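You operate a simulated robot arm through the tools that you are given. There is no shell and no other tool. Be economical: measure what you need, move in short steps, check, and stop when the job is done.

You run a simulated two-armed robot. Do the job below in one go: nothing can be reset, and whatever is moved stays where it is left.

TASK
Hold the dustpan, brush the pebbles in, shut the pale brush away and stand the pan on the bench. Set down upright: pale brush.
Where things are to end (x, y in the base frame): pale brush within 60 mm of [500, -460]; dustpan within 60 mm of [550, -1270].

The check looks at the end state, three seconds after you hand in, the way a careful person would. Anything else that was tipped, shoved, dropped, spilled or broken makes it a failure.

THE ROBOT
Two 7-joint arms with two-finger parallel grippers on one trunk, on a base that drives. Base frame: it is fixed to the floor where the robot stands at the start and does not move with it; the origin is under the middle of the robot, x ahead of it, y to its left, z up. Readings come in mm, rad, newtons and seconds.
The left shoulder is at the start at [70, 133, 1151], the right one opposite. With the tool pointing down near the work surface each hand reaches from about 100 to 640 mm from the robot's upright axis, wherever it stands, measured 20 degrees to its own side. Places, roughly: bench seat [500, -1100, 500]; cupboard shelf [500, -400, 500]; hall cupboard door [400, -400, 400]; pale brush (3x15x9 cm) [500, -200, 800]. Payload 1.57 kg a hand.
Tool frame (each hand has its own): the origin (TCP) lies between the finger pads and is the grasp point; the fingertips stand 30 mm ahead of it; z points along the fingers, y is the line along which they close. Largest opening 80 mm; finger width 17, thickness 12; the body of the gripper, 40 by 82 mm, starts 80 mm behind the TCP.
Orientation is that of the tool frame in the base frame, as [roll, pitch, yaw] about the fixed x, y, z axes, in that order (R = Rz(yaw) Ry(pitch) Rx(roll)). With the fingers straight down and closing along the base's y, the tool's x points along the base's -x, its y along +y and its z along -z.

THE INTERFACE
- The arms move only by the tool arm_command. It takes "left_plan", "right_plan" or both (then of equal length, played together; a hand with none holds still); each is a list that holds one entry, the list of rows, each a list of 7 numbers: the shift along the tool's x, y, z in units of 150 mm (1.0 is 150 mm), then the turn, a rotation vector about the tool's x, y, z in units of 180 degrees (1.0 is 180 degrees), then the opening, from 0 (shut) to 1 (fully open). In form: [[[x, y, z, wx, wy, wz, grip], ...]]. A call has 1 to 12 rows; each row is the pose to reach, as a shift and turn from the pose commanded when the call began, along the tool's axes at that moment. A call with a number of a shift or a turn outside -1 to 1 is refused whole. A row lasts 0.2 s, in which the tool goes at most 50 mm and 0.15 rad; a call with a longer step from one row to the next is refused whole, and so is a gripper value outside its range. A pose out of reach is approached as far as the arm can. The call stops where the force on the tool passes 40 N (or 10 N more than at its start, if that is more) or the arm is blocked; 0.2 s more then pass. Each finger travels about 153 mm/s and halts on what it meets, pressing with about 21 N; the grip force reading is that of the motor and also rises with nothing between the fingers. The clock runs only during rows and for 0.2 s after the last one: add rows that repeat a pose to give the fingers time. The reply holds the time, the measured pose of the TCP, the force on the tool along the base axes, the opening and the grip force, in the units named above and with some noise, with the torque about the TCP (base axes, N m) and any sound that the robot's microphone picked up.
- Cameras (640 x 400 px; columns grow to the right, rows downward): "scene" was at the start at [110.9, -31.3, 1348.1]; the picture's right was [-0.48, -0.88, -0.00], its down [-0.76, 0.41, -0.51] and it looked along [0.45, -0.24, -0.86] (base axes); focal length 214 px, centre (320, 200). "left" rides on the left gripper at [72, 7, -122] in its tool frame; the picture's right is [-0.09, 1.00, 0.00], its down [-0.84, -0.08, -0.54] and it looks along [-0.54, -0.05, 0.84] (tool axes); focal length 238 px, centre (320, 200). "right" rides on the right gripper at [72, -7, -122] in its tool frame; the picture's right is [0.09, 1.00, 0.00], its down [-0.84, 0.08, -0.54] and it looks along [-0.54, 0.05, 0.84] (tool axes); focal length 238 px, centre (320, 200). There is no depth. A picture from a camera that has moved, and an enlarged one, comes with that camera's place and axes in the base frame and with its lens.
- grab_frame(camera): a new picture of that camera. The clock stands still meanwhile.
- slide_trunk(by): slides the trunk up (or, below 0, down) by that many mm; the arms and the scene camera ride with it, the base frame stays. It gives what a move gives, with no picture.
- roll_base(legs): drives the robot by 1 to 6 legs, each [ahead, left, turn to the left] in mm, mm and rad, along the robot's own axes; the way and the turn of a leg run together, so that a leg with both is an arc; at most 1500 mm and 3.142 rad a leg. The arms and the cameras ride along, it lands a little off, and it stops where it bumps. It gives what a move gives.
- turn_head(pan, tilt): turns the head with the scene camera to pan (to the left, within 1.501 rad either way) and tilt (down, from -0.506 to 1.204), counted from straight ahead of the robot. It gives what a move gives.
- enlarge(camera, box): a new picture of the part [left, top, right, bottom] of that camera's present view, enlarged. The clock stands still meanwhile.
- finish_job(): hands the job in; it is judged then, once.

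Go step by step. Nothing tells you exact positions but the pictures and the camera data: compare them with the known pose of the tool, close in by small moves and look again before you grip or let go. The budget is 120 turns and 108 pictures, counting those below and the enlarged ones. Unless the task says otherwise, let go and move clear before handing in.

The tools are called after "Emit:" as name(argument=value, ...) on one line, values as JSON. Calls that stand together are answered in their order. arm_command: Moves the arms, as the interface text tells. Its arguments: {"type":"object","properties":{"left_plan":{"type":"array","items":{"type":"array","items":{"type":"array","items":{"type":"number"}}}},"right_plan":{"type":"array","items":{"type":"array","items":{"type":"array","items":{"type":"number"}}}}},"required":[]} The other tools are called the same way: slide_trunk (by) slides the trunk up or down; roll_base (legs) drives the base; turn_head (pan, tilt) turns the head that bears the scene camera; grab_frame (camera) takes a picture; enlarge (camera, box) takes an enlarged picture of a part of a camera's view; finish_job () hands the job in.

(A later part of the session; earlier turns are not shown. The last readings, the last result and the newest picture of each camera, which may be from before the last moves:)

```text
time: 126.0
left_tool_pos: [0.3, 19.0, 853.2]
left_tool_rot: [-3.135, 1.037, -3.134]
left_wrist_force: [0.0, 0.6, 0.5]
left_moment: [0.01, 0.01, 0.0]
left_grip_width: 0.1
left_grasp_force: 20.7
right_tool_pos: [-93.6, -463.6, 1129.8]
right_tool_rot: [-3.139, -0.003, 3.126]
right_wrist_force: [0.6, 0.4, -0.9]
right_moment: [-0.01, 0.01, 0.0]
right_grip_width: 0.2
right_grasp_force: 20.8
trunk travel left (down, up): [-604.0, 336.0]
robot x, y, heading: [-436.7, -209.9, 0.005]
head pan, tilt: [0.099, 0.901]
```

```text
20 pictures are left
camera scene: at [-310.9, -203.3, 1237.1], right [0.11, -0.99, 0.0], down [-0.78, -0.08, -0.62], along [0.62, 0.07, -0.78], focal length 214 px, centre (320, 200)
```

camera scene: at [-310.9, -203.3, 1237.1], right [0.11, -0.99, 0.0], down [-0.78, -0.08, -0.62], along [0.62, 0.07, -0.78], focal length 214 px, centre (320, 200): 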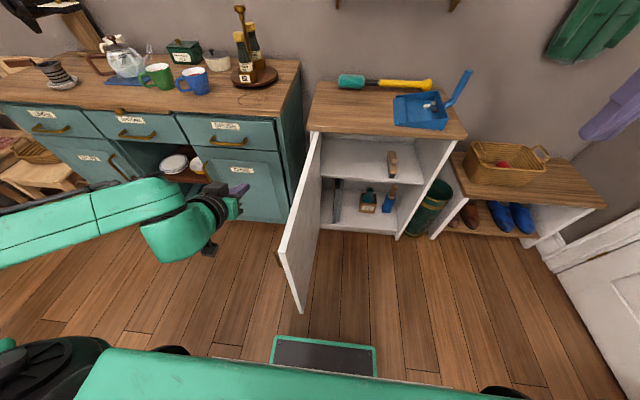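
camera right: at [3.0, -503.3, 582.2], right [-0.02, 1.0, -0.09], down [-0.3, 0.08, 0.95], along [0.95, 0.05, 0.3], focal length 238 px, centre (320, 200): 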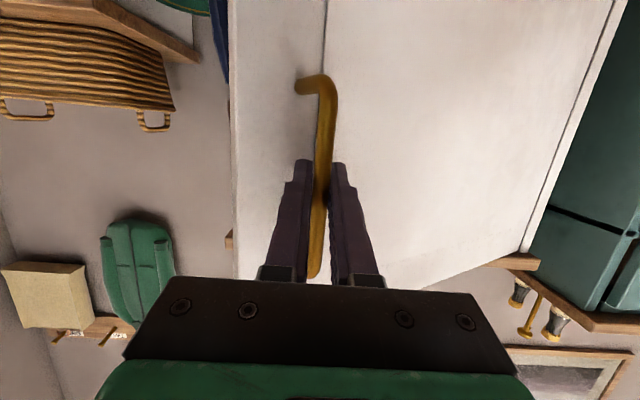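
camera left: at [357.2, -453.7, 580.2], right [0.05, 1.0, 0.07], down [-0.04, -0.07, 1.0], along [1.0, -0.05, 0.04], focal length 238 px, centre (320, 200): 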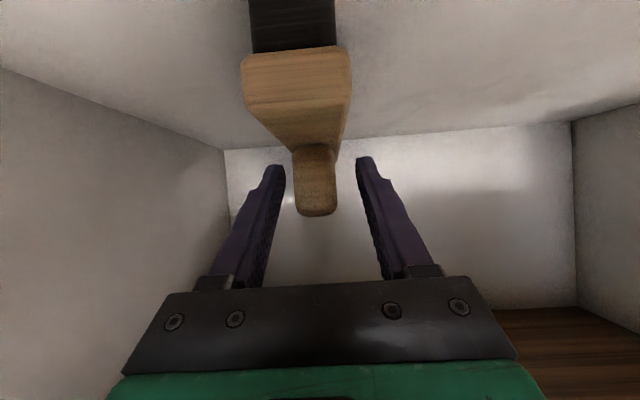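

Left hand is outside the door. I lower and push the door shut along its arc.

Emit:
slide_trunk(by=-200)

Emit:
roll_base(legs=[[30, -168, 0], [30, -110, 0], [50, -85, 0]])

Emit:
grab_frame(camera="scene")

```text
time: 128.2
left_tool_pos: [0.2, 19.3, 652.0]
left_tool_rot: [-3.136, 1.037, -3.136]
left_wrist_force: [-0.3, 0.6, 1.1]
left_moment: [0.0, -0.04, 0.03]
left_grip_width: 0.0
left_grasp_force: 21.5
right_tool_pos: [-93.4, -463.2, 930.9]
right_tool_rot: [-3.138, -0.001, 3.126]
right_wrist_force: [-0.2, 0.1, 0.7]
right_moment: [0.03, 0.02, 0.01]
right_grip_width: 0.0
right_grasp_force: 21.4
trunk travel left (down, up): [-404.0, 536.0]
robot x, y, heading: [-436.1, -215.8, 0.015]
head pan, tilt: [0.099, 0.901]
```

```text
time: 129.1
left_tool_pos: [5.9, -24.6, 651.3]
left_tool_rot: [-3.139, 1.029, -3.139]
left_wrist_force: [-0.3, 0.0, 0.2]
left_moment: [0.0, 0.0, 0.01]
left_grip_width: 0.0
left_grasp_force: 20.5
right_tool_pos: [-85.3, -506.2, 929.1]
right_tool_rot: [-3.141, -0.002, 3.128]
right_wrist_force: [-0.2, -0.8, 0.1]
right_moment: [0.02, 0.02, 0.02]
right_grip_width: 0.1
right_grasp_force: 20.5
trunk travel left (down, up): [-404.0, 536.0]
robot x, y, heading: [-429.0, -255.3, 0.013]
head pan, tilt: [0.099, 0.901]
stopped in leg 1: the robot was blocked; the commanded pose is now the measured one
```

```text
19 pictures are left
camera scene: at [-302.8, -247.1, 1037.0], right [0.11, -0.99, 0.0], down [-0.78, -0.08, -0.62], along [0.62, 0.07, -0.78], focal length 214 px, centre (320, 200)
```

scene: 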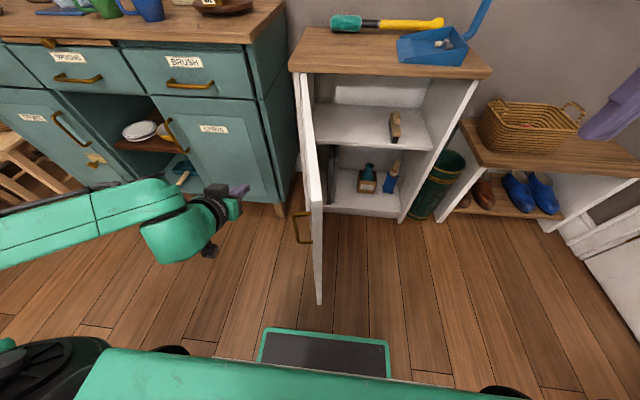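

The base stopped early without the hand visibly at the door. I look through the left camera to find the contact.

Emit:
grab_frame(camera="left")

Emit:
turn_head(pan=0.9, tilt=0.9)

Emit:
grab_frame(camera="scene")

```text
18 pictures are left
camera left: at [-136.4, -18.0, 652.7], right [0.05, 1.0, 0.08], down [-0.03, -0.08, 1.0], along [1.0, -0.05, 0.03], focal length 238 px, centre (320, 200)
```

left: 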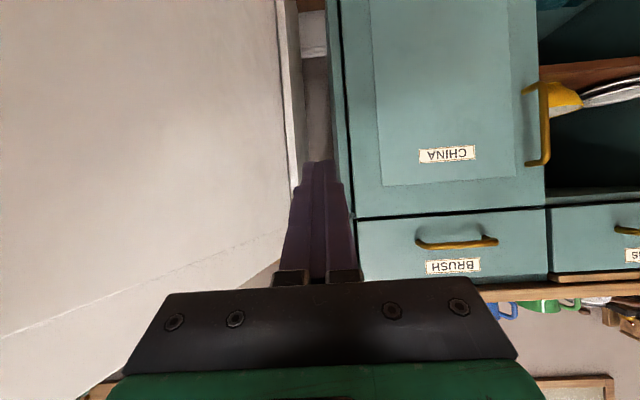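

```text
time: 130.3
left_tool_pos: [5.7, -23.4, 650.4]
left_tool_rot: [-3.13, 1.031, -3.133]
left_wrist_force: [0.5, 0.8, -0.7]
left_moment: [0.0, -0.02, -0.01]
left_grip_width: 0.0
left_grasp_force: 21.0
right_tool_pos: [-86.3, -503.4, 929.3]
right_tool_rot: [-3.14, -0.001, 3.131]
right_wrist_force: [-0.1, -0.7, 0.2]
right_moment: [0.0, -0.02, -0.03]
right_grip_width: 0.1
right_grasp_force: 20.7
trunk travel left (down, up): [-404.0, 536.0]
robot x, y, heading: [-428.9, -258.0, 0.009]
head pan, tilt: [0.901, 0.901]
```

```text
17 pictures are left
camera scene: at [-331.8, -193.1, 1037.0], right [0.79, -0.61, 0.0], down [-0.48, -0.62, -0.62], along [0.38, 0.49, -0.78], focal length 214 px, centre (320, 200)
```

scene: 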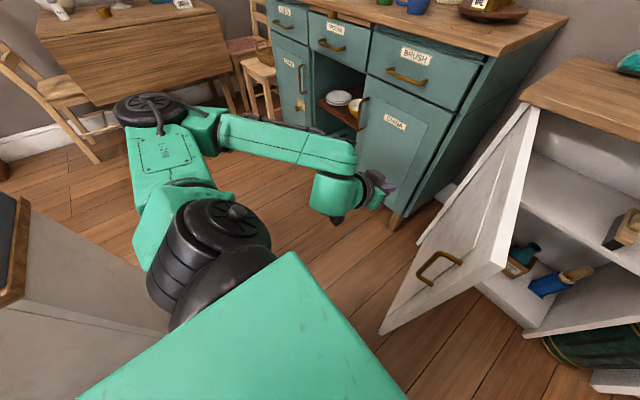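

Emit:
turn_head(pan=-1.1, tilt=0.9)

Emit:
grab_frame(camera="scene")

```text
time: 132.2
left_tool_pos: [5.8, -23.9, 651.2]
left_tool_rot: [-3.13, 1.03, -3.134]
left_wrist_force: [-0.7, -1.3, 0.0]
left_moment: [0.01, 0.01, -0.04]
left_grip_width: 0.0
left_grasp_force: 20.7
right_tool_pos: [-87.2, -503.4, 929.8]
right_tool_rot: [-3.138, -0.001, 3.128]
right_wrist_force: [0.5, -0.3, -0.6]
right_moment: [-0.02, 0.03, -0.01]
right_grip_width: 0.0
right_grasp_force: 20.4
trunk travel left (down, up): [-404.0, 536.0]
robot x, y, heading: [-431.1, -259.7, 0.012]
head pan, tilt: [-1.1, 0.901]
```

```text
16 pictures are left
camera scene: at [-343.1, -319.6, 1037.0], right [-0.89, -0.46, 0.0], down [-0.36, 0.69, -0.62], along [0.29, -0.55, -0.78], focal length 214 px, centre (320, 200)
```

scene: 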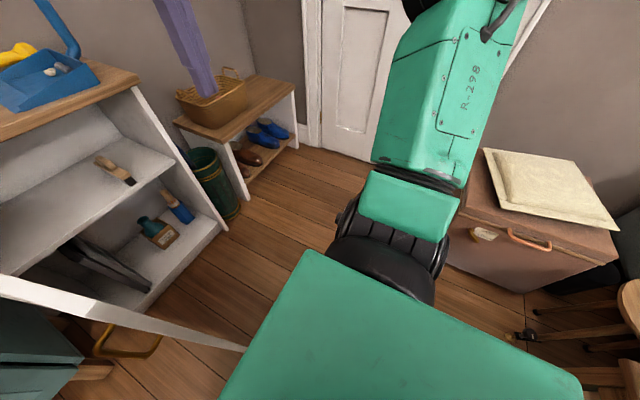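

The stop was just the hand meeting the door handle, and the door coasted to about 72°. I keep pushing along the arc.

Emit:
roll_base(legs=[[40, -200, 0], [50, -90, 0]])

Emit:
turn_head(pan=0.2, tilt=0.8)

Emit:
grab_frame(camera="scene")

```text
time: 134.6
left_tool_pos: [97.8, -307.2, 650.5]
left_tool_rot: [-3.134, 1.029, -3.132]
left_wrist_force: [0.0, 0.3, 0.0]
left_moment: [0.02, -0.03, -0.01]
left_grip_width: 0.0
left_grasp_force: 20.8
right_tool_pos: [8.3, -788.5, 930.1]
right_tool_rot: [-3.138, -0.002, 3.132]
right_wrist_force: [-0.5, -0.2, 0.4]
right_moment: [0.03, 0.03, 0.02]
right_grip_width: 0.0
right_grasp_force: 21.0
trunk travel left (down, up): [-404.0, 536.0]
robot x, y, heading: [-337.6, -539.5, 0.012]
head pan, tilt: [-1.1, 0.901]
```

```text
time: 136.0
left_tool_pos: [97.4, -306.5, 650.2]
left_tool_rot: [-3.132, 1.03, -3.131]
left_wrist_force: [0.0, -0.3, 0.2]
left_moment: [-0.03, -0.03, -0.01]
left_grip_width: 0.0
left_grasp_force: 21.1
right_tool_pos: [8.2, -786.6, 930.3]
right_tool_rot: [-3.137, -0.002, 3.132]
right_wrist_force: [0.1, -0.2, 0.0]
right_moment: [-0.02, 0.02, 0.04]
right_grip_width: 0.0
right_grasp_force: 21.5
trunk travel left (down, up): [-404.0, 536.0]
robot x, y, heading: [-336.2, -538.8, 0.013]
head pan, tilt: [0.201, 0.799]
```

```text
15 pictures are left
camera scene: at [-205.7, -519.5, 1044.9], right [0.21, -0.98, 0.0], down [-0.7, -0.15, -0.7], along [0.68, 0.15, -0.72], focal length 214 px, centre (320, 200)
```

scene: 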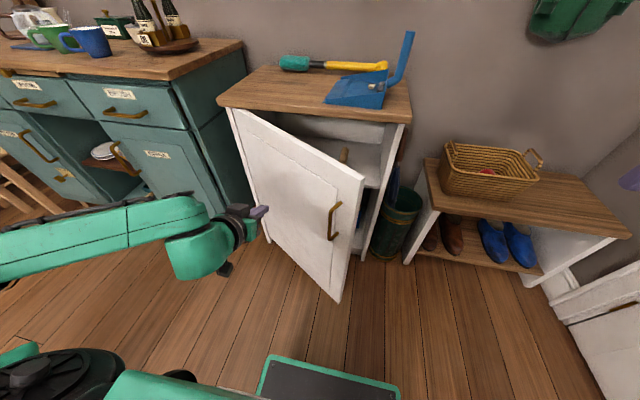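

Emit:
roll_base(legs=[[60, -80, 0], [80, -40, 0], [60, -15, 0], [50, -10, 0]])

Emit:
grab_frame(camera="scene")

```text
time: 139.0
left_tool_pos: [352.8, -448.7, 650.2]
left_tool_rot: [-3.133, 1.028, -3.133]
left_wrist_force: [0.3, 0.3, 0.3]
left_moment: [0.02, 0.0, 0.02]
left_grip_width: 0.2
left_grasp_force: 21.1
right_tool_pos: [263.6, -930.8, 928.5]
right_tool_rot: [-3.137, -0.003, 3.131]
right_wrist_force: [-0.4, 0.2, -0.1]
right_moment: [0.0, 0.06, 0.03]
right_grip_width: 0.2
right_grasp_force: 20.6
trunk travel left (down, up): [-404.0, 536.0]
robot x, y, heading: [-84.7, -678.2, 0.014]
head pan, tilt: [0.201, 0.799]
```

```text
14 pictures are left
camera scene: at [49.7, -662.4, 1044.8], right [0.21, -0.98, 0.0], down [-0.7, -0.15, -0.7], along [0.68, 0.15, -0.72], focal length 214 px, centre (320, 200)
```

scene: 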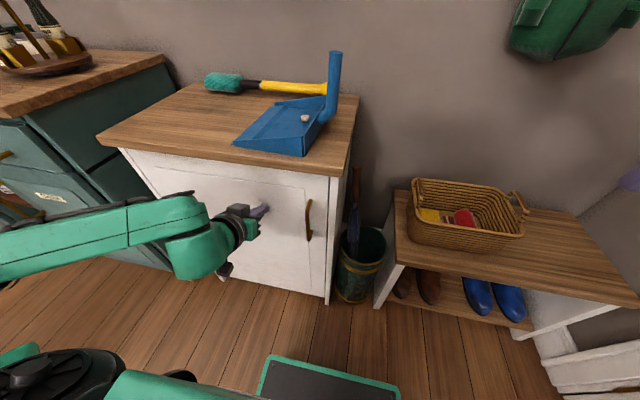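

The door looks shut. I press it lightly to be sure and zoom in.

Emit:
arm_command(left_plan=[[[-0.02, 0, 0.04, 0, 0, 0, 0], [-0.04, 0, 0.08, 0, 0, 0, 0], [-0.06, 0, 0.11, 0, 0, 0, 0]]])

Emit:
enlarge(camera="scene", box=[90, 80, 400, 310])

```text
time: 139.6
left_tool_pos: [356.2, -449.9, 649.1]
left_tool_rot: [-3.127, 1.02, -3.131]
left_wrist_force: [-21.6, 1.9, 6.1]
left_moment: [-0.09, -0.02, 0.03]
left_grip_width: 0.0
left_grasp_force: 21.0
right_tool_pos: [257.1, -928.4, 930.9]
right_tool_rot: [-3.138, 0.003, 3.132]
right_wrist_force: [0.7, 0.6, 0.9]
right_moment: [0.01, -0.03, -0.01]
right_grip_width: 0.0
right_grasp_force: 20.6
trunk travel left (down, up): [-404.0, 536.0]
robot x, y, heading: [-81.5, -680.5, 0.014]
head pan, tilt: [0.201, 0.799]
stopped in row 2 (left hand): the force on the tool passed its limit (the readings are from after the stop); the commanded pose is now the measured one
```

```text
1.74 times, centred on (245, 195) of scene
camera zoom: at [43.6, -662.0, 1045.6], right [0.21, -0.98, 0.0], down [-0.7, -0.15, -0.7], along [0.68, 0.15, -0.71], focal length 373 px, centre (450, 209)
```

zoom: 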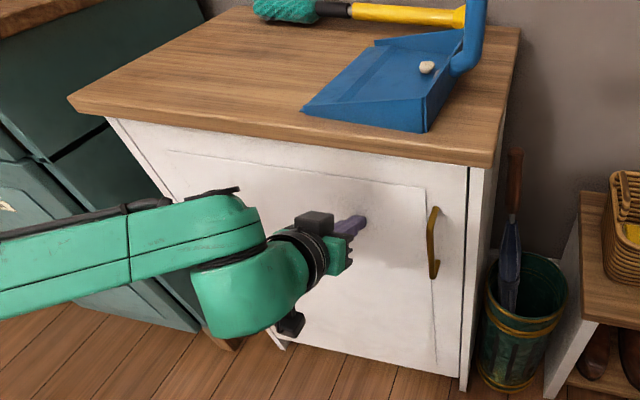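

Door is firmly shut. I back off, raise the trunk and go for the pan handle with the right hand again.

Emit:
roll_base(legs=[[-200, 0, 0]])

Emit:
slide_trunk(by=321)

Emit:
arm_command(left_plan=[[[-0.15, 0, -0.08, 0, 0, 0, 0], [-0.3, 0, -0.17, 0, 0, 0, 0], [-0.45, 0, -0.25, 0, 0, 0, 0], [-0.6, 0, -0.34, 0, 0, 0, 0], [-0.75, 0, -0.42, 0, 0, 0, 0]]], right_plan=[[[-0.2, 0.05, 0.2, 0, 0, 0, 0.4], [-0.4, 0.1, 0.4, 0, 0, 0, 0.8], [-0.6, 0.15, 0.6, 0, 0, 0, 1], [-0.8, 0.2, 0.8, 0, 0, 0, 1], [-0.95, 0.28, 1.0, 0, 0, 0, 1]]])

```text
time: 141.2
left_tool_pos: [160.6, -452.4, 647.2]
left_tool_rot: [-3.131, 1.019, -3.136]
left_wrist_force: [0.0, 0.2, -0.6]
left_moment: [0.02, 0.01, 0.04]
left_grip_width: 0.0
left_grasp_force: 20.5
right_tool_pos: [62.6, -932.1, 929.7]
right_tool_rot: [-3.138, 0.0, 3.128]
right_wrist_force: [-0.5, 0.0, -0.2]
right_moment: [-0.02, -0.01, 0.0]
right_grip_width: 0.1
right_grasp_force: 21.0
trunk travel left (down, up): [-404.0, 536.0]
robot x, y, heading: [-279.6, -685.0, 0.013]
head pan, tilt: [0.201, 0.799]
```

```text
time: 144.3
left_tool_pos: [162.2, -453.2, 968.2]
left_tool_rot: [-3.131, 1.019, -3.135]
left_wrist_force: [-0.5, 0.0, -0.1]
left_moment: [0.0, 0.0, 0.02]
left_grip_width: 0.0
left_grasp_force: 21.4
right_tool_pos: [63.5, -932.7, 1250.4]
right_tool_rot: [-3.138, -0.003, 3.13]
right_wrist_force: [0.4, -0.9, 0.1]
right_moment: [0.01, -0.01, -0.03]
right_grip_width: 0.1
right_grasp_force: 20.7
trunk travel left (down, up): [-725.0, 215.0]
robot x, y, heading: [-283.9, -680.8, 0.004]
head pan, tilt: [0.201, 0.799]
```

```text
time: 145.6
left_tool_pos: [170.0, -449.4, 1095.4]
left_tool_rot: [-3.13, 1.017, -3.134]
left_wrist_force: [-0.7, 0.1, -1.2]
left_moment: [0.0, -0.01, 0.04]
left_grip_width: 0.0
left_grasp_force: 20.9
right_tool_pos: [208.1, -892.0, 1098.4]
right_tool_rot: [-3.138, -0.004, 3.129]
right_wrist_force: [0.1, 0.9, -0.6]
right_moment: [-0.07, 0.04, 0.0]
right_grip_width: 80.1
right_grasp_force: 0.1
trunk travel left (down, up): [-725.0, 215.0]
robot x, y, heading: [-280.9, -682.8, 0.013]
head pan, tilt: [0.201, 0.799]
```

Emit:
roll_base(legs=[[120, 294, -0.012], [159, 0, 0]])

Emit:
arm_command(right_plan=[[[0, 0, 0.15, -0.03, 0, 0, 1], [0, 0, 0.3, -0.03, 0, 0, 1], [0, 0, 0.3, -0.03, 0, 0, 1]]])

Emit:
grab_frame(camera="right")

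```text
time: 148.7
left_tool_pos: [445.4, -167.4, 1097.9]
left_tool_rot: [-3.132, 1.02, 3.134]
left_wrist_force: [0.7, 0.5, 0.9]
left_moment: [-0.01, -0.01, 0.0]
left_grip_width: 0.1
left_grasp_force: 21.2
right_tool_pos: [479.0, -608.3, 1099.8]
right_tool_rot: [-3.137, 0.0, 3.115]
right_wrist_force: [-0.6, -0.3, 0.5]
right_moment: [0.02, -0.02, 0.01]
right_grip_width: 80.2
right_grasp_force: 0.1
trunk travel left (down, up): [-725.0, 215.0]
robot x, y, heading: [-8.4, -394.0, -0.002]
head pan, tilt: [0.201, 0.799]
```

```text
time: 149.5
left_tool_pos: [448.1, -165.4, 1096.0]
left_tool_rot: [-3.129, 1.018, 3.134]
left_wrist_force: [-0.7, 0.3, 0.4]
left_moment: [0.03, -0.01, -0.01]
left_grip_width: 0.0
left_grasp_force: 20.5
right_tool_pos: [480.7, -608.5, 1052.6]
right_tool_rot: [3.05, -0.002, 3.112]
right_wrist_force: [1.3, 0.5, -0.2]
right_moment: [-0.02, 0.0, -0.01]
right_grip_width: 79.8
right_grasp_force: 0.0
trunk travel left (down, up): [-725.0, 215.0]
robot x, y, heading: [-5.8, -393.2, -0.004]
head pan, tilt: [0.201, 0.799]
```

```text
12 pictures are left
camera right: at [408.1, -624.2, 1174.8], right [-0.06, 0.99, 0.09], down [0.84, 0.01, 0.55], along [0.54, 0.11, -0.83], focal length 238 px, centre (320, 200)
```

right: 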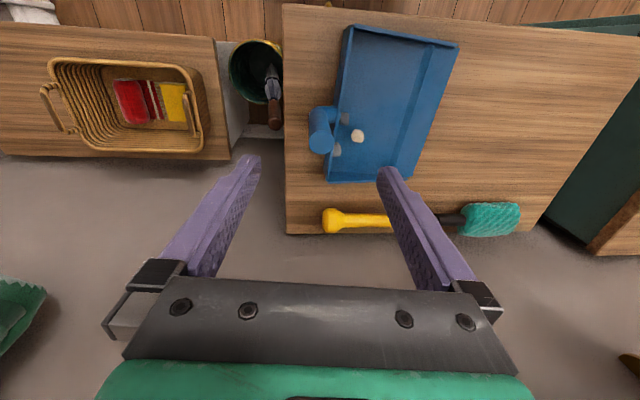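

Emit:
arm_command(right_plan=[[[-0.04, -0.02, 0.2, 0, 0, 0, 1], [-0.04, -0.02, 0.4, 0, 0, 0, 1], [-0.04, -0.02, 0.6, 0, 0, 0, 1], [-0.04, -0.02, 0.8, 0, 0, 0, 1], [-0.04, -0.02, 0.93, 0, 0, 0, 1], [-0.04, -0.02, 0.93, 0, 0, 0, 0.6], [-0.04, -0.02, 0.93, 0, 0, 0, 0.2], [-0.04, -0.02, 0.93, 0, 0, 0, 0], [-0.04, -0.02, 0.93, 0, 0, 0, 0]]])

Emit:
grab_frame(camera="right")

```text
time: 151.5
left_tool_pos: [448.2, -165.5, 1096.3]
left_tool_rot: [-3.132, 1.02, 3.136]
left_wrist_force: [-0.1, -0.9, -0.3]
left_moment: [-0.01, 0.0, -0.02]
left_grip_width: 0.2
left_grasp_force: 21.1
right_tool_pos: [486.1, -599.8, 916.3]
right_tool_rot: [3.051, -0.002, 3.115]
right_wrist_force: [0.6, 0.7, 0.5]
right_moment: [-0.01, -0.13, 0.04]
right_grip_width: 23.3
right_grasp_force: 21.3
trunk travel left (down, up): [-725.0, 215.0]
robot x, y, heading: [-6.3, -392.1, -0.006]
head pan, tilt: [0.201, 0.799]
```

```text
11 pictures are left
camera right: at [414.1, -616.3, 1037.4], right [-0.07, 0.99, 0.09], down [0.84, 0.01, 0.55], along [0.54, 0.11, -0.83], focal length 238 px, centre (320, 200)
```

right: 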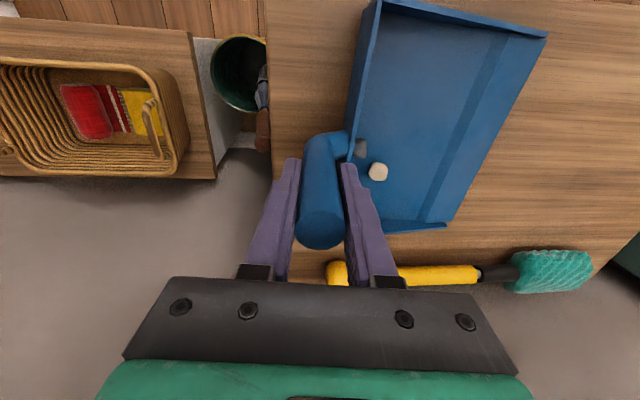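

Grip is clean with no strain. I lift the pan, mouth slightly up so the pebbles stay at the back.

Emit:
arm_command(right_plan=[[[0, 0, -0.03, -0.012, 0, 0, 0], [0, 0, -0.07, -0.025, 0, 0, 0], [0, 0, -0.15, -0.03, 0, 0, 0], [0, 0, -0.25, -0.03, 0, 0, 0], [0, 0, -0.35, -0.03, 0, 0, 0], [0, 0, -0.45, -0.03, 0, 0, 0], [0, 0, -0.45, -0.03, 0, 0, 0]]])

Emit:
enlarge(camera="scene", box=[180, 60, 500, 260])

```text
time: 153.1
left_tool_pos: [448.7, -165.9, 1095.2]
left_tool_rot: [-3.131, 1.019, 3.134]
left_wrist_force: [-0.6, 0.3, 0.0]
left_moment: [0.0, -0.01, 0.01]
left_grip_width: 0.0
left_grasp_force: 20.9
right_tool_pos: [486.9, -606.9, 981.7]
right_tool_rot: [2.957, -0.002, 3.114]
right_wrist_force: [-0.2, 0.3, -1.0]
right_moment: [-0.09, 0.05, 0.01]
right_grip_width: 23.8
right_grasp_force: 20.6
trunk travel left (down, up): [-725.0, 215.0]
robot x, y, heading: [-3.9, -390.9, 0.0]
head pan, tilt: [0.201, 0.799]
```

```text
2.00 times, centred on (340, 160) of scene
camera zoom: at [127.2, -375.5, 1365.9], right [0.2, -0.98, 0.0], down [-0.7, -0.14, -0.7], along [0.68, 0.14, -0.72], focal length 429 px, centre (280, 280)
```

zoom: 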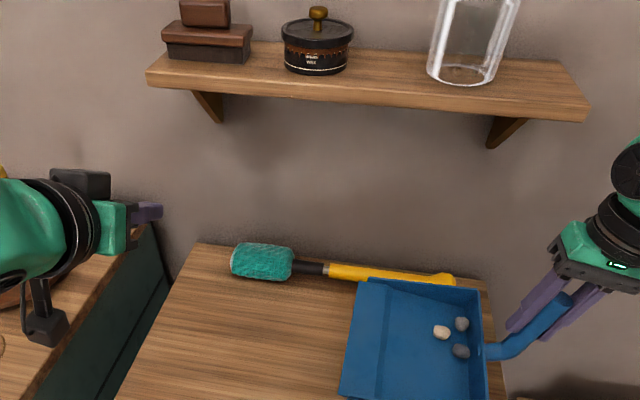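

Pan and pebbles ride level. I back away from the cupboard and then turn the pan so its handle faces the robot.

Emit:
roll_base(legs=[[-100, 0, 0], [-200, 0, 0]])

Emit:
arm_command(right_plan=[[[0, -0.0083, 0, 0, -0.0083, 0.0447, 0], [0, -0.0083, 0, 0, -0.0167, 0.0894, 0], [0, 0, 0, 0, -0.025, 0.134, 0], [0, 0, 0, 0, -0.0334, 0.1787, 0], [0, 0, 0, 0, -0.0417, 0.2234, 0], [0, 0, 0, 0, -0.0501, 0.2681, 0], [0, 0, 0, 0, -0.0584, 0.3128, 0], [0, 0, 0, 0, -0.0668, 0.3575, 0], [0, 0, 0, 0, -0.0751, 0.4021, 0], [0, 0, 0, 0, -0.0835, 0.4468, 0], [0, 0, 0, 0, -0.0918, 0.4915, 0], [0, 0, 0, 0, -0.0918, 0.4915, 0]]])

Emit:
turn_head(pan=-0.4, tilt=0.8)

Emit:
grab_frame(camera="scene")

```text
time: 155.4
left_tool_pos: [149.5, -164.4, 1095.5]
left_tool_rot: [-3.132, 1.017, 3.134]
left_wrist_force: [-0.4, 0.0, -0.1]
left_moment: [-0.01, -0.01, 0.02]
left_grip_width: 0.0
left_grasp_force: 21.0
right_tool_pos: [186.8, -606.1, 980.8]
right_tool_rot: [2.956, -0.004, 3.115]
right_wrist_force: [0.4, -0.3, -2.2]
right_moment: [-0.13, 0.0, 0.0]
right_grip_width: 23.9
right_grasp_force: 20.6
trunk travel left (down, up): [-725.0, 215.0]
robot x, y, heading: [-303.0, -392.9, -0.009]
head pan, tilt: [0.201, 0.799]
```

```text
time: 158.0
left_tool_pos: [147.2, -164.3, 1095.2]
left_tool_rot: [-3.13, 1.018, 3.133]
left_wrist_force: [0.5, -0.5, -0.1]
left_moment: [0.01, 0.02, -0.01]
left_grip_width: 0.1
left_grasp_force: 20.9
right_tool_pos: [186.3, -605.0, 981.9]
right_tool_rot: [2.958, 0.0, 1.54]
right_wrist_force: [-0.2, 0.1, -2.0]
right_moment: [0.02, 0.13, -0.03]
right_grip_width: 23.7
right_grasp_force: 20.6
trunk travel left (down, up): [-725.0, 215.0]
robot x, y, heading: [-307.5, -390.8, -0.006]
head pan, tilt: [0.201, 0.799]
```

```text
time: 159.0
left_tool_pos: [147.8, -164.3, 1095.1]
left_tool_rot: [-3.131, 1.02, 3.132]
left_wrist_force: [-0.2, -0.6, -0.4]
left_moment: [0.02, -0.02, 0.02]
left_grip_width: 0.0
left_grasp_force: 21.0
right_tool_pos: [186.4, -604.8, 982.4]
right_tool_rot: [2.957, 0.0, 1.542]
right_wrist_force: [-0.4, -1.0, -2.4]
right_moment: [0.04, 0.13, 0.03]
right_grip_width: 23.5
right_grasp_force: 20.5
trunk travel left (down, up): [-725.0, 215.0]
robot x, y, heading: [-303.8, -392.9, -0.008]
head pan, tilt: [-0.4, 0.799]
```

```text
9 pictures are left
camera scene: at [-178.5, -421.6, 1365.9], right [-0.39, -0.92, 0.0], down [-0.66, 0.28, -0.7], along [0.64, -0.27, -0.72], focal length 214 px, centre (320, 200)
```

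scene: 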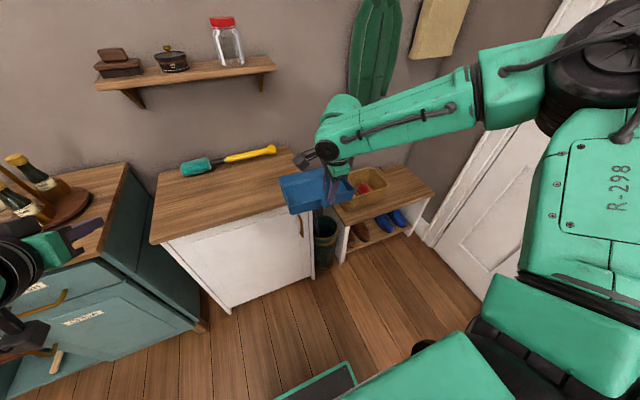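

Pan is aligned and the pebbles should be secure. I raise the left hand for clearance, drive over toward the bench turning right to keep the elbow off the wall.

Emit:
arm_command(left_plan=[[[-0.15, 0, -0.08, 0, 0, 0, 0], [-0.3, 0, -0.17, 0, 0, 0, 0], [-0.45, 0, -0.25, 0, 0, 0, 0], [-0.6, 0, -0.34, 0, 0, 0, 0], [-0.75, 0, -0.42, 0, 0, 0, 0]]])

Emit:
roll_base(legs=[[0, -385, 0], [0, 0, -0.275], [0, 0, -0.275]])

Emit:
arm_command(right_plan=[[[0, 0, 0, 0, 0.008, -0.043, 0], [0, 0, 0, 0, 0.016, -0.086, 0], [0, 0, 0, 0, 0.0241, -0.129, 0], [0, 0, 0, 0, 0.0321, -0.172, 0], [0, 0, 0, 0, 0.0321, -0.172, 0]]])

Emit:
turn_head(pan=-0.4, tilt=0.75)

Emit:
grab_frame(camera="scene")

```text
time: 160.2
left_tool_pos: [153.6, -166.7, 1224.8]
left_tool_rot: [-3.132, 1.018, 3.133]
left_wrist_force: [0.4, -0.6, -0.5]
left_moment: [0.0, 0.01, 0.04]
left_grip_width: 0.2
left_grasp_force: 21.6
right_tool_pos: [187.2, -605.7, 980.5]
right_tool_rot: [2.959, 0.0, 1.542]
right_wrist_force: [0.5, 0.0, -1.5]
right_moment: [-0.02, 0.15, 0.01]
right_grip_width: 23.6
right_grasp_force: 20.8
trunk travel left (down, up): [-725.0, 215.0]
robot x, y, heading: [-306.8, -389.4, -0.006]
head pan, tilt: [-0.4, 0.799]
```

```text
time: 164.4
left_tool_pos: [200.3, -818.5, 1226.1]
left_tool_rot: [-3.129, 1.02, 2.582]
left_wrist_force: [0.1, 0.0, 0.1]
left_moment: [-0.03, 0.02, 0.0]
left_grip_width: 0.0
left_grasp_force: 21.1
right_tool_pos: [-0.2, -1211.5, 981.7]
right_tool_rot: [2.957, 0.0, 0.993]
right_wrist_force: [0.4, 0.2, -1.8]
right_moment: [0.05, 0.09, 0.01]
right_grip_width: 23.4
right_grasp_force: 21.0
trunk travel left (down, up): [-725.0, 215.0]
robot x, y, heading: [-306.1, -770.6, -0.556]
head pan, tilt: [-0.4, 0.799]
```

```text
time: 165.7
left_tool_pos: [200.7, -819.8, 1225.5]
left_tool_rot: [-3.131, 1.02, 2.584]
left_wrist_force: [-0.2, 0.9, 0.3]
left_moment: [0.0, -0.03, -0.02]
left_grip_width: 0.0
left_grasp_force: 21.4
right_tool_pos: [-0.9, -1210.9, 981.3]
right_tool_rot: [2.959, -0.002, 1.545]
right_wrist_force: [0.1, -0.3, -2.1]
right_moment: [0.0, 0.1, -0.01]
right_grip_width: 23.6
right_grasp_force: 21.1
trunk travel left (down, up): [-725.0, 215.0]
robot x, y, heading: [-304.6, -771.4, -0.556]
head pan, tilt: [-0.4, 0.799]
```

```text
time: 166.3
left_tool_pos: [200.9, -819.1, 1224.4]
left_tool_rot: [-3.13, 1.019, 2.585]
left_wrist_force: [-0.7, 0.5, -0.2]
left_moment: [-0.01, 0.0, 0.03]
left_grip_width: 0.0
left_grasp_force: 21.1
right_tool_pos: [0.1, -1209.2, 981.5]
right_tool_rot: [2.957, -0.003, 1.543]
right_wrist_force: [-0.2, -0.1, -1.5]
right_moment: [0.02, 0.12, 0.02]
right_grip_width: 23.6
right_grasp_force: 20.7
trunk travel left (down, up): [-725.0, 215.0]
robot x, y, heading: [-308.3, -768.9, -0.555]
head pan, tilt: [-0.4, 0.75]
```

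```text
8 pictures are left
camera scene: at [-214.6, -864.6, 1369.9], right [-0.82, -0.58, 0.0], down [-0.39, 0.56, -0.73], along [0.42, -0.6, -0.68], focal length 214 px, centre (320, 200)
```

scene: 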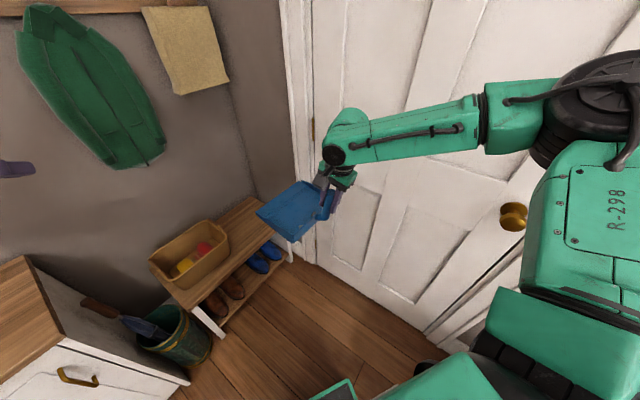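

The bench's right part is free. I lower to just above bench height.

Emit:
slide_trunk(by=-318)

Emit:
roll_base(legs=[[190, 100, 0]])

Emit:
grab_frame(camera="scene")

```text
time: 169.4
left_tool_pos: [201.2, -820.2, 907.1]
left_tool_rot: [-3.131, 1.019, 2.583]
left_wrist_force: [0.0, -0.3, 0.1]
left_moment: [0.0, 0.03, -0.05]
left_grip_width: 0.0
left_grasp_force: 21.1
right_tool_pos: [-0.6, -1210.9, 664.8]
right_tool_rot: [2.959, -0.002, 1.543]
right_wrist_force: [0.4, 0.6, -1.6]
right_moment: [0.03, 0.11, 0.02]
right_grip_width: 23.6
right_grasp_force: 21.0
trunk travel left (down, up): [-407.0, 533.0]
robot x, y, heading: [-307.4, -771.6, -0.557]
head pan, tilt: [-0.4, 0.75]
```

```text
time: 171.1
left_tool_pos: [415.4, -836.6, 907.9]
left_tool_rot: [-3.128, 1.019, 2.582]
left_wrist_force: [0.3, -0.4, 0.2]
left_moment: [-0.01, 0.03, 0.0]
left_grip_width: 0.0
left_grasp_force: 21.7
right_tool_pos: [213.8, -1227.7, 663.4]
right_tool_rot: [2.959, -0.003, 1.543]
right_wrist_force: [-0.2, -0.2, -2.3]
right_moment: [0.05, 0.13, 0.01]
right_grip_width: 23.7
right_grasp_force: 20.6
trunk travel left (down, up): [-407.0, 533.0]
robot x, y, heading: [-94.4, -787.7, -0.557]
head pan, tilt: [-0.4, 0.75]
```

```text
7 pictures are left
camera scene: at [0.5, -881.6, 1051.8], right [-0.82, -0.58, 0.0], down [-0.39, 0.56, -0.73], along [0.42, -0.6, -0.68], focal length 214 px, centre (320, 200)
```

scene: 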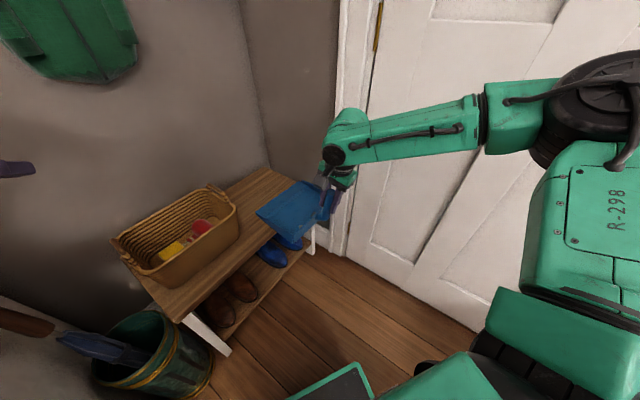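

Emit:
roll_base(legs=[[112, 56, 0]])

Emit:
arm_command(right_plan=[[[0, 0.1, 0, 0, 0, 0, 0], [0, 0.2, 0, 0, 0, 0, 0], [0, 0.3, 0, 0, 0, 0, 0], [0, 0.3, 0, 0, 0, 0, 0]]])

```text
time: 172.1
left_tool_pos: [454.7, -843.2, 925.0]
left_tool_rot: [3.106, 1.048, 2.562]
left_wrist_force: [-0.2, 0.1, -0.5]
left_moment: [-0.01, 0.03, 0.03]
left_grip_width: 0.1
left_grasp_force: 21.0
right_tool_pos: [258.7, -1237.6, 666.0]
right_tool_rot: [2.941, -0.013, 1.549]
right_wrist_force: [0.8, 0.5, -2.4]
right_moment: [0.0, 0.1, 0.0]
right_grip_width: 23.6
right_grasp_force: 21.0
trunk travel left (down, up): [-407.0, 533.0]
robot x, y, heading: [-37.4, -794.1, -0.544]
head pan, tilt: [-0.4, 0.75]
stopped in leg 1: the robot was blocked; the commanded pose is now the measured one
```

```text
time: 173.1
left_tool_pos: [454.2, -842.6, 922.8]
left_tool_rot: [3.106, 1.046, 2.56]
left_wrist_force: [0.2, 0.4, 0.1]
left_moment: [-0.03, 0.0, 0.01]
left_grip_width: 0.0
left_grasp_force: 21.5
right_tool_pos: [303.2, -1238.5, 676.5]
right_tool_rot: [2.935, -0.013, 1.547]
right_wrist_force: [0.0, -0.6, -2.2]
right_moment: [0.01, 0.12, -0.01]
right_grip_width: 23.6
right_grasp_force: 21.4
trunk travel left (down, up): [-407.0, 533.0]
robot x, y, heading: [-38.2, -793.2, -0.55]
head pan, tilt: [-0.4, 0.75]
```

Left arm brushed something, probably the cupboard's corner with its elbow. I back off a little, stretch the left arm forward to tuck its elbow in, and look.

Emit:
roll_base(legs=[[-38, -24, 0]])

Emit:
turn_head(pan=0.8, tilt=0.8)

Emit:
grab_frame(camera="scene")

```text
time: 174.0
left_tool_pos: [426.9, -836.8, 910.2]
left_tool_rot: [-3.132, 1.025, 2.593]
left_wrist_force: [0.3, 0.4, -0.5]
left_moment: [0.02, -0.03, 0.01]
left_grip_width: 0.0
left_grasp_force: 20.9
right_tool_pos: [270.4, -1234.4, 671.7]
right_tool_rot: [2.961, -0.001, 1.547]
right_wrist_force: [0.0, 0.3, -1.3]
right_moment: [0.05, 0.12, 0.0]
right_grip_width: 23.6
right_grasp_force: 21.2
trunk travel left (down, up): [-407.0, 533.0]
robot x, y, heading: [-83.4, -795.5, -0.551]
head pan, tilt: [-0.4, 0.75]
```

```text
time: 175.4
left_tool_pos: [428.3, -837.5, 910.0]
left_tool_rot: [-3.135, 1.025, 2.594]
left_wrist_force: [-0.3, -0.1, 0.0]
left_moment: [0.04, 0.03, 0.02]
left_grip_width: 0.0
left_grasp_force: 20.7
right_tool_pos: [270.1, -1234.9, 671.7]
right_tool_rot: [2.96, 0.0, 1.548]
right_wrist_force: [0.2, -0.2, -1.5]
right_moment: [-0.02, 0.12, 0.02]
right_grip_width: 23.3
right_grasp_force: 21.0
trunk travel left (down, up): [-407.0, 533.0]
robot x, y, heading: [-81.0, -795.7, -0.552]
head pan, tilt: [0.799, 0.799]
```

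```text
6 pictures are left
camera scene: at [41.2, -800.6, 1047.9], right [0.25, -0.97, 0.0], down [-0.7, -0.18, -0.7], along [0.68, 0.17, -0.72], focal length 214 px, centre (320, 200)
```

scene: 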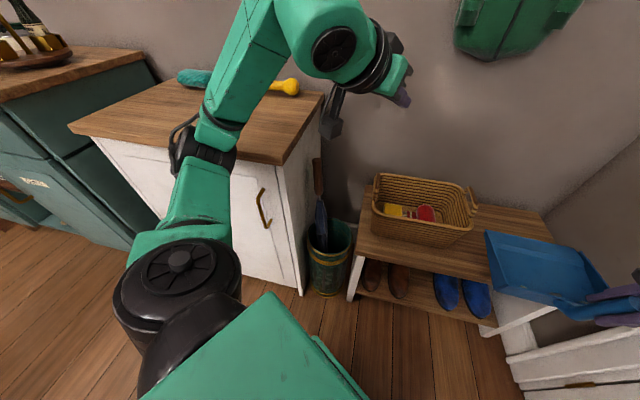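

The left elbow sits right at the counter's edge, though nothing was shifted. I back off a bit more and fold the left arm back.

Emit:
roll_base(legs=[[-51, -31, 0]])

Emit:
arm_command(left_plan=[[[0.06, 0, -0.11, 0, 0.04, 0, 0], [0.12, 0, -0.22, 0, 0.08, 0, 0], [0.18, 0, -0.33, 0, 0.12, 0, 0], [0.25, 0, -0.44, 0, 0.16, 0, 0], [0.31, 0, -0.55, 0, 0.2, 0, 0], [0.37, 0, -0.66, 0, 0.24, 0, 0], [0.43, 0, -0.77, 0, 0.28, 0, 0], [0.5, 0, -0.87, 0, 0.324, 0, 0]]])

Emit:
arm_command(left_plan=[[[0.2, 0, -0.1, 0, 0, 0, 0], [0.4, 0, -0.2, 0, 0, 0, 0], [0.6, 0, -0.3, 0, 0, 0, 0], [0.7, 0, -0.4, 0, 0, 0, 0]]])

Emit:
grab_frame(camera="scene")

```text
time: 176.4
left_tool_pos: [366.6, -836.1, 910.4]
left_tool_rot: [-3.135, 1.027, 2.591]
left_wrist_force: [-0.7, -0.1, 0.3]
left_moment: [0.03, -0.03, 0.04]
left_grip_width: 0.0
left_grasp_force: 20.7
right_tool_pos: [210.4, -1234.7, 671.2]
right_tool_rot: [2.96, -0.002, 1.546]
right_wrist_force: [-0.4, 0.5, -1.3]
right_moment: [0.0, 0.11, 0.01]
right_grip_width: 23.6
right_grasp_force: 20.6
trunk travel left (down, up): [-407.0, 533.0]
robot x, y, heading: [-143.3, -794.8, -0.55]
head pan, tilt: [0.799, 0.799]
```

```text
time: 178.2
left_tool_pos: [240.1, -759.4, 911.6]
left_tool_rot: [-3.138, 0.008, 2.585]
left_wrist_force: [-0.4, 0.4, -0.8]
left_moment: [-0.01, 0.02, 0.0]
left_grip_width: 0.1
left_grasp_force: 21.4
right_tool_pos: [210.6, -1234.0, 671.6]
right_tool_rot: [2.959, -0.001, 1.547]
right_wrist_force: [-0.2, 0.1, -2.0]
right_moment: [-0.02, 0.11, -0.03]
right_grip_width: 23.7
right_grasp_force: 21.0
trunk travel left (down, up): [-407.0, 533.0]
robot x, y, heading: [-141.1, -793.6, -0.555]
head pan, tilt: [0.799, 0.799]
```

```text
time: 179.2
left_tool_pos: [151.5, -770.2, 919.4]
left_tool_rot: [-3.136, 0.007, 2.586]
left_wrist_force: [0.2, -0.2, 0.2]
left_moment: [0.01, 0.01, -0.01]
left_grip_width: 0.1
left_grasp_force: 21.0
left hand out of reach, approached as far as the arm can: row 1, 2, 3, 4
right_tool_pos: [211.0, -1233.6, 670.8]
right_tool_rot: [2.963, -0.002, 1.548]
right_wrist_force: [-0.2, -0.3, -1.8]
right_moment: [-0.01, 0.14, 0.02]
right_grip_width: 23.5
right_grasp_force: 20.7
trunk travel left (down, up): [-407.0, 533.0]
robot x, y, heading: [-140.6, -797.5, -0.55]
head pan, tilt: [0.799, 0.799]
```

```text
5 pictures are left
camera scene: at [-18.4, -799.8, 1047.8], right [0.25, -0.97, 0.0], down [-0.7, -0.18, -0.7], along [0.68, 0.17, -0.72], focal length 214 px, centre (320, 200)
```

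scene: 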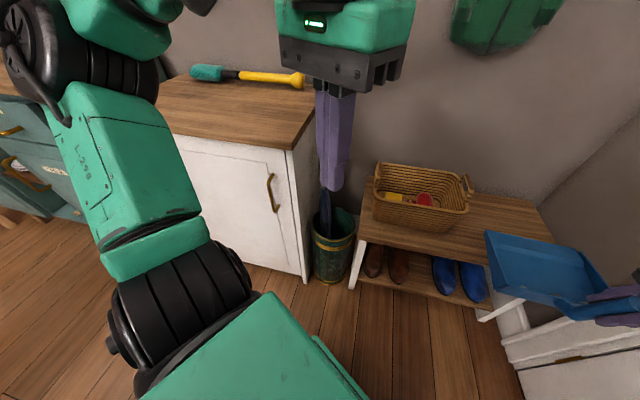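

Emit:
roll_base(legs=[[106, 56, 0]])

Emit:
arm_command(right_plan=[[[0, 0.15, 0, 0, 0, 0, 0], [0, 0.3, 0, 0, 0, 0, 0], [0, 0.45, 0, 0, 0, 0, 0], [0, 0.6, 0, 0, 0, 0, 0], [0, 0.68, 0, 0, 0, 0, 0]]])

```text
time: 180.4
left_tool_pos: [274.4, -779.1, 918.8]
left_tool_rot: [-3.137, 0.008, 2.587]
left_wrist_force: [-0.1, -1.1, 0.2]
left_moment: [0.0, 0.02, 0.0]
left_grip_width: 0.0
left_grasp_force: 20.7
right_tool_pos: [332.2, -1244.5, 670.5]
right_tool_rot: [2.962, -0.003, 1.547]
right_wrist_force: [0.6, 0.2, -1.9]
right_moment: [-0.03, 0.14, -0.03]
right_grip_width: 23.5
right_grasp_force: 21.0
trunk travel left (down, up): [-407.0, 533.0]
robot x, y, heading: [-18.5, -804.7, -0.552]
head pan, tilt: [0.799, 0.799]
```

```text
time: 181.6
left_tool_pos: [273.5, -779.7, 919.6]
left_tool_rot: [-3.139, 0.007, 2.586]
left_wrist_force: [0.0, 0.4, 0.0]
left_moment: [0.04, -0.04, -0.02]
left_grip_width: 0.0
left_grasp_force: 21.3
right_tool_pos: [387.2, -1245.1, 684.8]
right_tool_rot: [2.959, -0.002, 1.547]
right_wrist_force: [-0.2, 0.4, -0.8]
right_moment: [0.03, 0.09, 0.01]
right_grip_width: 23.7
right_grasp_force: 21.2
right hand out of reach, approached as far as the arm can: row 3, 4, 5
trunk travel left (down, up): [-407.0, 533.0]
robot x, y, heading: [-19.0, -803.9, -0.551]
head pan, tilt: [0.799, 0.799]
```

Emit:
roll_base(legs=[[42, 20, 0]])

Emit:
turn_head(pan=-0.3, tilt=0.8)

Emit:
grab_frame(camera="scene")

```text
time: 182.5
left_tool_pos: [320.1, -784.8, 918.3]
left_tool_rot: [-3.136, 0.007, 2.588]
left_wrist_force: [0.9, 0.6, -0.3]
left_moment: [0.04, 0.03, -0.03]
left_grip_width: 0.0
left_grasp_force: 21.1
right_tool_pos: [434.6, -1248.8, 686.4]
right_tool_rot: [2.961, -0.002, 1.547]
right_wrist_force: [0.5, 0.3, -1.7]
right_moment: [-0.02, 0.12, 0.01]
right_grip_width: 23.6
right_grasp_force: 21.2
trunk travel left (down, up): [-407.0, 533.0]
robot x, y, heading: [28.2, -808.3, -0.55]
head pan, tilt: [0.799, 0.799]
```

```text
time: 183.9
left_tool_pos: [320.0, -783.7, 918.9]
left_tool_rot: [-3.137, 0.008, 2.587]
left_wrist_force: [-0.4, 0.1, -0.5]
left_moment: [-0.02, 0.02, 0.02]
left_grip_width: 0.4
left_grasp_force: 20.5
right_tool_pos: [433.5, -1250.7, 686.4]
right_tool_rot: [2.96, -0.001, 1.546]
right_wrist_force: [-0.2, 0.6, -1.3]
right_moment: [0.01, 0.15, -0.01]
right_grip_width: 24.0
right_grasp_force: 20.7
trunk travel left (down, up): [-407.0, 533.0]
robot x, y, heading: [27.6, -810.9, -0.548]
head pan, tilt: [-0.3, 0.799]
```

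```text
4 pictures are left
camera scene: at [124.7, -894.6, 1047.9], right [-0.75, -0.66, 0.0], down [-0.47, 0.54, -0.7], along [0.46, -0.52, -0.72], focal length 214 px, centre (320, 200)
```

scene: 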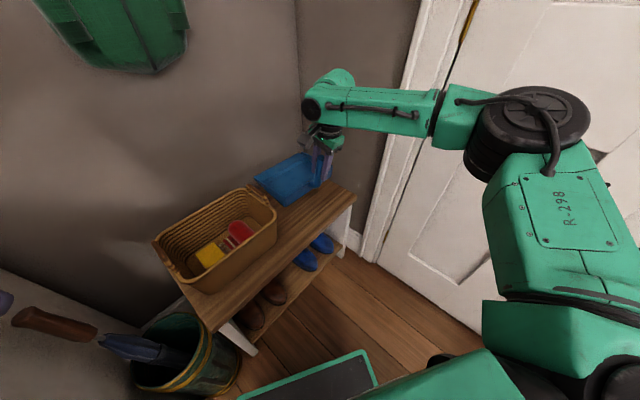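

The pan is over the free end of the bench. I level it and lower it towards the seat.

Emit:
arm_command(right_plan=[[[0, 0, 0, 0.012, 0, 0, 0], [0, 0, 0, 0.024, 0, 0, 0], [0, 0, 0, 0.029, 0, 0, 0], [0, 0, 0, 0.029, 0, 0, 0]]])

Emit:
slide_trunk(by=-58)

Emit:
enlarge(camera="scene", box=[200, 90, 400, 215])

```text
time: 184.9
left_tool_pos: [319.5, -785.5, 918.8]
left_tool_rot: [-3.139, 0.007, 2.587]
left_wrist_force: [0.8, -0.3, -0.5]
left_moment: [0.0, -0.01, 0.0]
left_grip_width: 0.0
left_grasp_force: 21.3
right_tool_pos: [415.5, -1247.8, 687.7]
right_tool_rot: [3.049, -0.001, 1.546]
right_wrist_force: [0.2, -0.1, -1.4]
right_moment: [-0.01, 0.11, -0.01]
right_grip_width: 23.4
right_grasp_force: 21.1
right hand out of reach, approached as far as the arm can: row 1, 2, 3, 4
trunk travel left (down, up): [-407.0, 533.0]
robot x, y, heading: [24.1, -809.0, -0.549]
head pan, tilt: [-0.3, 0.799]
```

```text
time: 185.8
left_tool_pos: [319.8, -784.6, 861.0]
left_tool_rot: [-3.138, 0.008, 2.587]
left_wrist_force: [0.3, 1.0, 0.0]
left_moment: [-0.01, 0.02, 0.01]
left_grip_width: 0.1
left_grasp_force: 21.1
right_tool_pos: [416.6, -1247.8, 629.7]
right_tool_rot: [3.047, -0.001, 1.548]
right_wrist_force: [-0.3, -0.5, -0.6]
right_moment: [0.01, 0.04, 0.0]
right_grip_width: 23.7
right_grasp_force: 21.3
trunk travel left (down, up): [-349.0, 591.0]
robot x, y, heading: [28.5, -807.4, -0.551]
head pan, tilt: [-0.3, 0.799]
```

```text
3.20 times, centred on (300, 152) of scene
camera zoom: at [124.4, -894.5, 989.9], right [-0.75, -0.66, 0.0], down [-0.47, 0.54, -0.7], along [0.46, -0.52, -0.72], focal length 686 px, centre (384, 352)
```

zoom: 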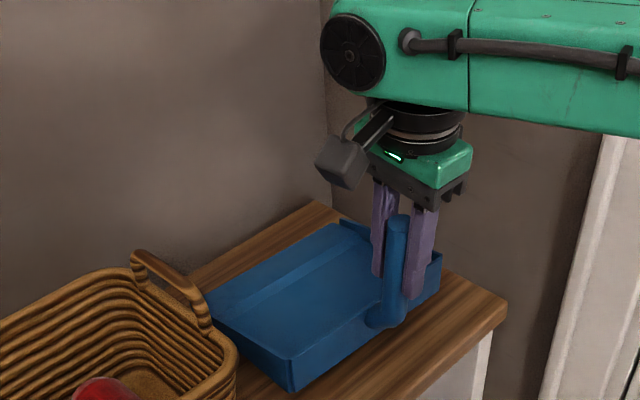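

Emit:
roll_base(legs=[[18, 0, 0]])

Emit:
slide_trunk(by=-10)

```text
time: 186.6
left_tool_pos: [335.1, -793.0, 859.3]
left_tool_rot: [-3.138, 0.008, 2.588]
left_wrist_force: [0.9, 0.2, -0.7]
left_moment: [0.0, 0.01, 0.01]
left_grip_width: 0.0
left_grasp_force: 20.6
right_tool_pos: [430.5, -1256.6, 628.1]
right_tool_rot: [3.049, -0.002, 1.548]
right_wrist_force: [0.5, 0.5, -2.3]
right_moment: [0.03, 0.14, 0.01]
right_grip_width: 23.6
right_grasp_force: 21.1
trunk travel left (down, up): [-349.0, 591.0]
robot x, y, heading: [42.7, -817.7, -0.55]
head pan, tilt: [-0.3, 0.799]
```

```text
time: 187.2
left_tool_pos: [335.3, -792.8, 850.4]
left_tool_rot: [-3.137, 0.009, 2.588]
left_wrist_force: [-1.3, -0.2, 0.3]
left_moment: [0.01, -0.03, -0.03]
left_grip_width: 0.0
left_grasp_force: 21.2
right_tool_pos: [431.6, -1256.3, 618.9]
right_tool_rot: [3.049, -0.001, 1.546]
right_wrist_force: [-0.2, 0.3, -1.4]
right_moment: [0.01, 0.11, 0.01]
right_grip_width: 23.5
right_grasp_force: 21.0
trunk travel left (down, up): [-339.0, 601.0]
robot x, y, heading: [40.1, -818.6, -0.548]
head pan, tilt: [-0.3, 0.799]
```

Emit:
slide_trunk(by=-4)

```text
time: 187.7
left_tool_pos: [334.7, -794.0, 847.0]
left_tool_rot: [-3.137, 0.008, 2.587]
left_wrist_force: [0.0, 0.3, 0.2]
left_moment: [-0.04, -0.01, -0.01]
left_grip_width: 0.0
left_grasp_force: 20.4
right_tool_pos: [431.0, -1258.1, 615.7]
right_tool_rot: [3.049, -0.001, 1.547]
right_wrist_force: [0.5, -0.4, -1.0]
right_moment: [-0.01, 0.12, 0.0]
right_grip_width: 23.8
right_grasp_force: 20.1
trunk travel left (down, up): [-335.0, 605.0]
robot x, y, heading: [44.6, -818.3, -0.55]
head pan, tilt: [-0.3, 0.799]
```

Emit:
slide_trunk(by=-4)

```text
time: 188.3
left_tool_pos: [335.5, -792.8, 842.8]
left_tool_rot: [-3.137, 0.008, 2.589]
left_wrist_force: [-0.7, 0.5, 0.1]
left_moment: [0.01, -0.01, 0.0]
left_grip_width: 0.1
left_grasp_force: 20.8
right_tool_pos: [429.5, -1257.1, 611.1]
right_tool_rot: [3.048, 0.0, 1.547]
right_wrist_force: [-0.6, 0.6, -1.2]
right_moment: [0.02, 0.09, -0.02]
right_grip_width: 23.5
right_grasp_force: 21.1
trunk travel left (down, up): [-331.0, 609.0]
robot x, y, heading: [43.8, -816.8, -0.55]
head pan, tilt: [-0.3, 0.799]
```

Emit:
slide_trunk(by=-5)

Emit:
slide_trunk(by=-3)

Emit:
enlarge(camera="scene", box=[220, 120, 380, 220])

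```text
time: 188.8
left_tool_pos: [335.2, -792.4, 838.2]
left_tool_rot: [-3.137, 0.009, 2.586]
left_wrist_force: [0.5, 0.4, -0.1]
left_moment: [-0.01, -0.01, 0.01]
left_grip_width: 0.3
left_grasp_force: 21.2
right_tool_pos: [432.2, -1257.1, 607.3]
right_tool_rot: [3.049, -0.002, 1.546]
right_wrist_force: [-0.5, 0.0, -1.4]
right_moment: [-0.01, 0.16, -0.01]
right_grip_width: 23.4
right_grasp_force: 20.7
trunk travel left (down, up): [-326.0, 614.0]
robot x, y, heading: [41.7, -818.5, -0.547]
head pan, tilt: [-0.3, 0.799]
```

```text
time: 189.3
left_tool_pos: [333.5, -793.2, 834.7]
left_tool_rot: [-3.138, 0.009, 2.587]
left_wrist_force: [1.1, -0.4, -0.1]
left_moment: [0.0, -0.01, -0.02]
left_grip_width: 0.1
left_grasp_force: 21.0
right_tool_pos: [431.0, -1257.5, 603.6]
right_tool_rot: [3.049, -0.002, 1.546]
right_wrist_force: [-0.4, 0.6, -1.0]
right_moment: [0.03, 0.12, 0.01]
right_grip_width: 23.7
right_grasp_force: 21.4
trunk travel left (down, up): [-323.0, 617.0]
robot x, y, heading: [43.4, -818.0, -0.546]
head pan, tilt: [-0.3, 0.799]
```

```text
4.00 times, centred on (300, 170) of scene
camera zoom: at [140.1, -904.0, 963.9], right [-0.75, -0.66, 0.0], down [-0.47, 0.54, -0.7], along [0.46, -0.52, -0.72], focal length 858 px, centre (400, 320)
```

zoom: 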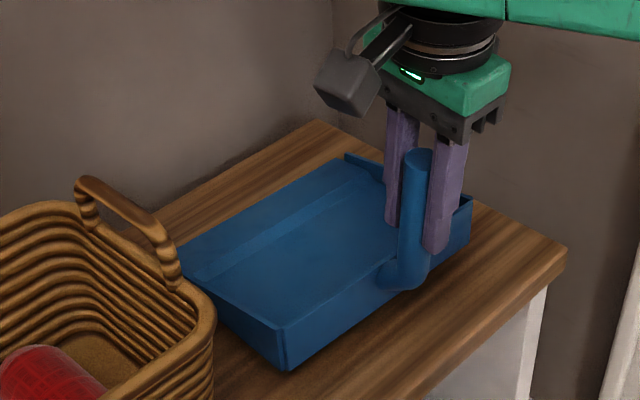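

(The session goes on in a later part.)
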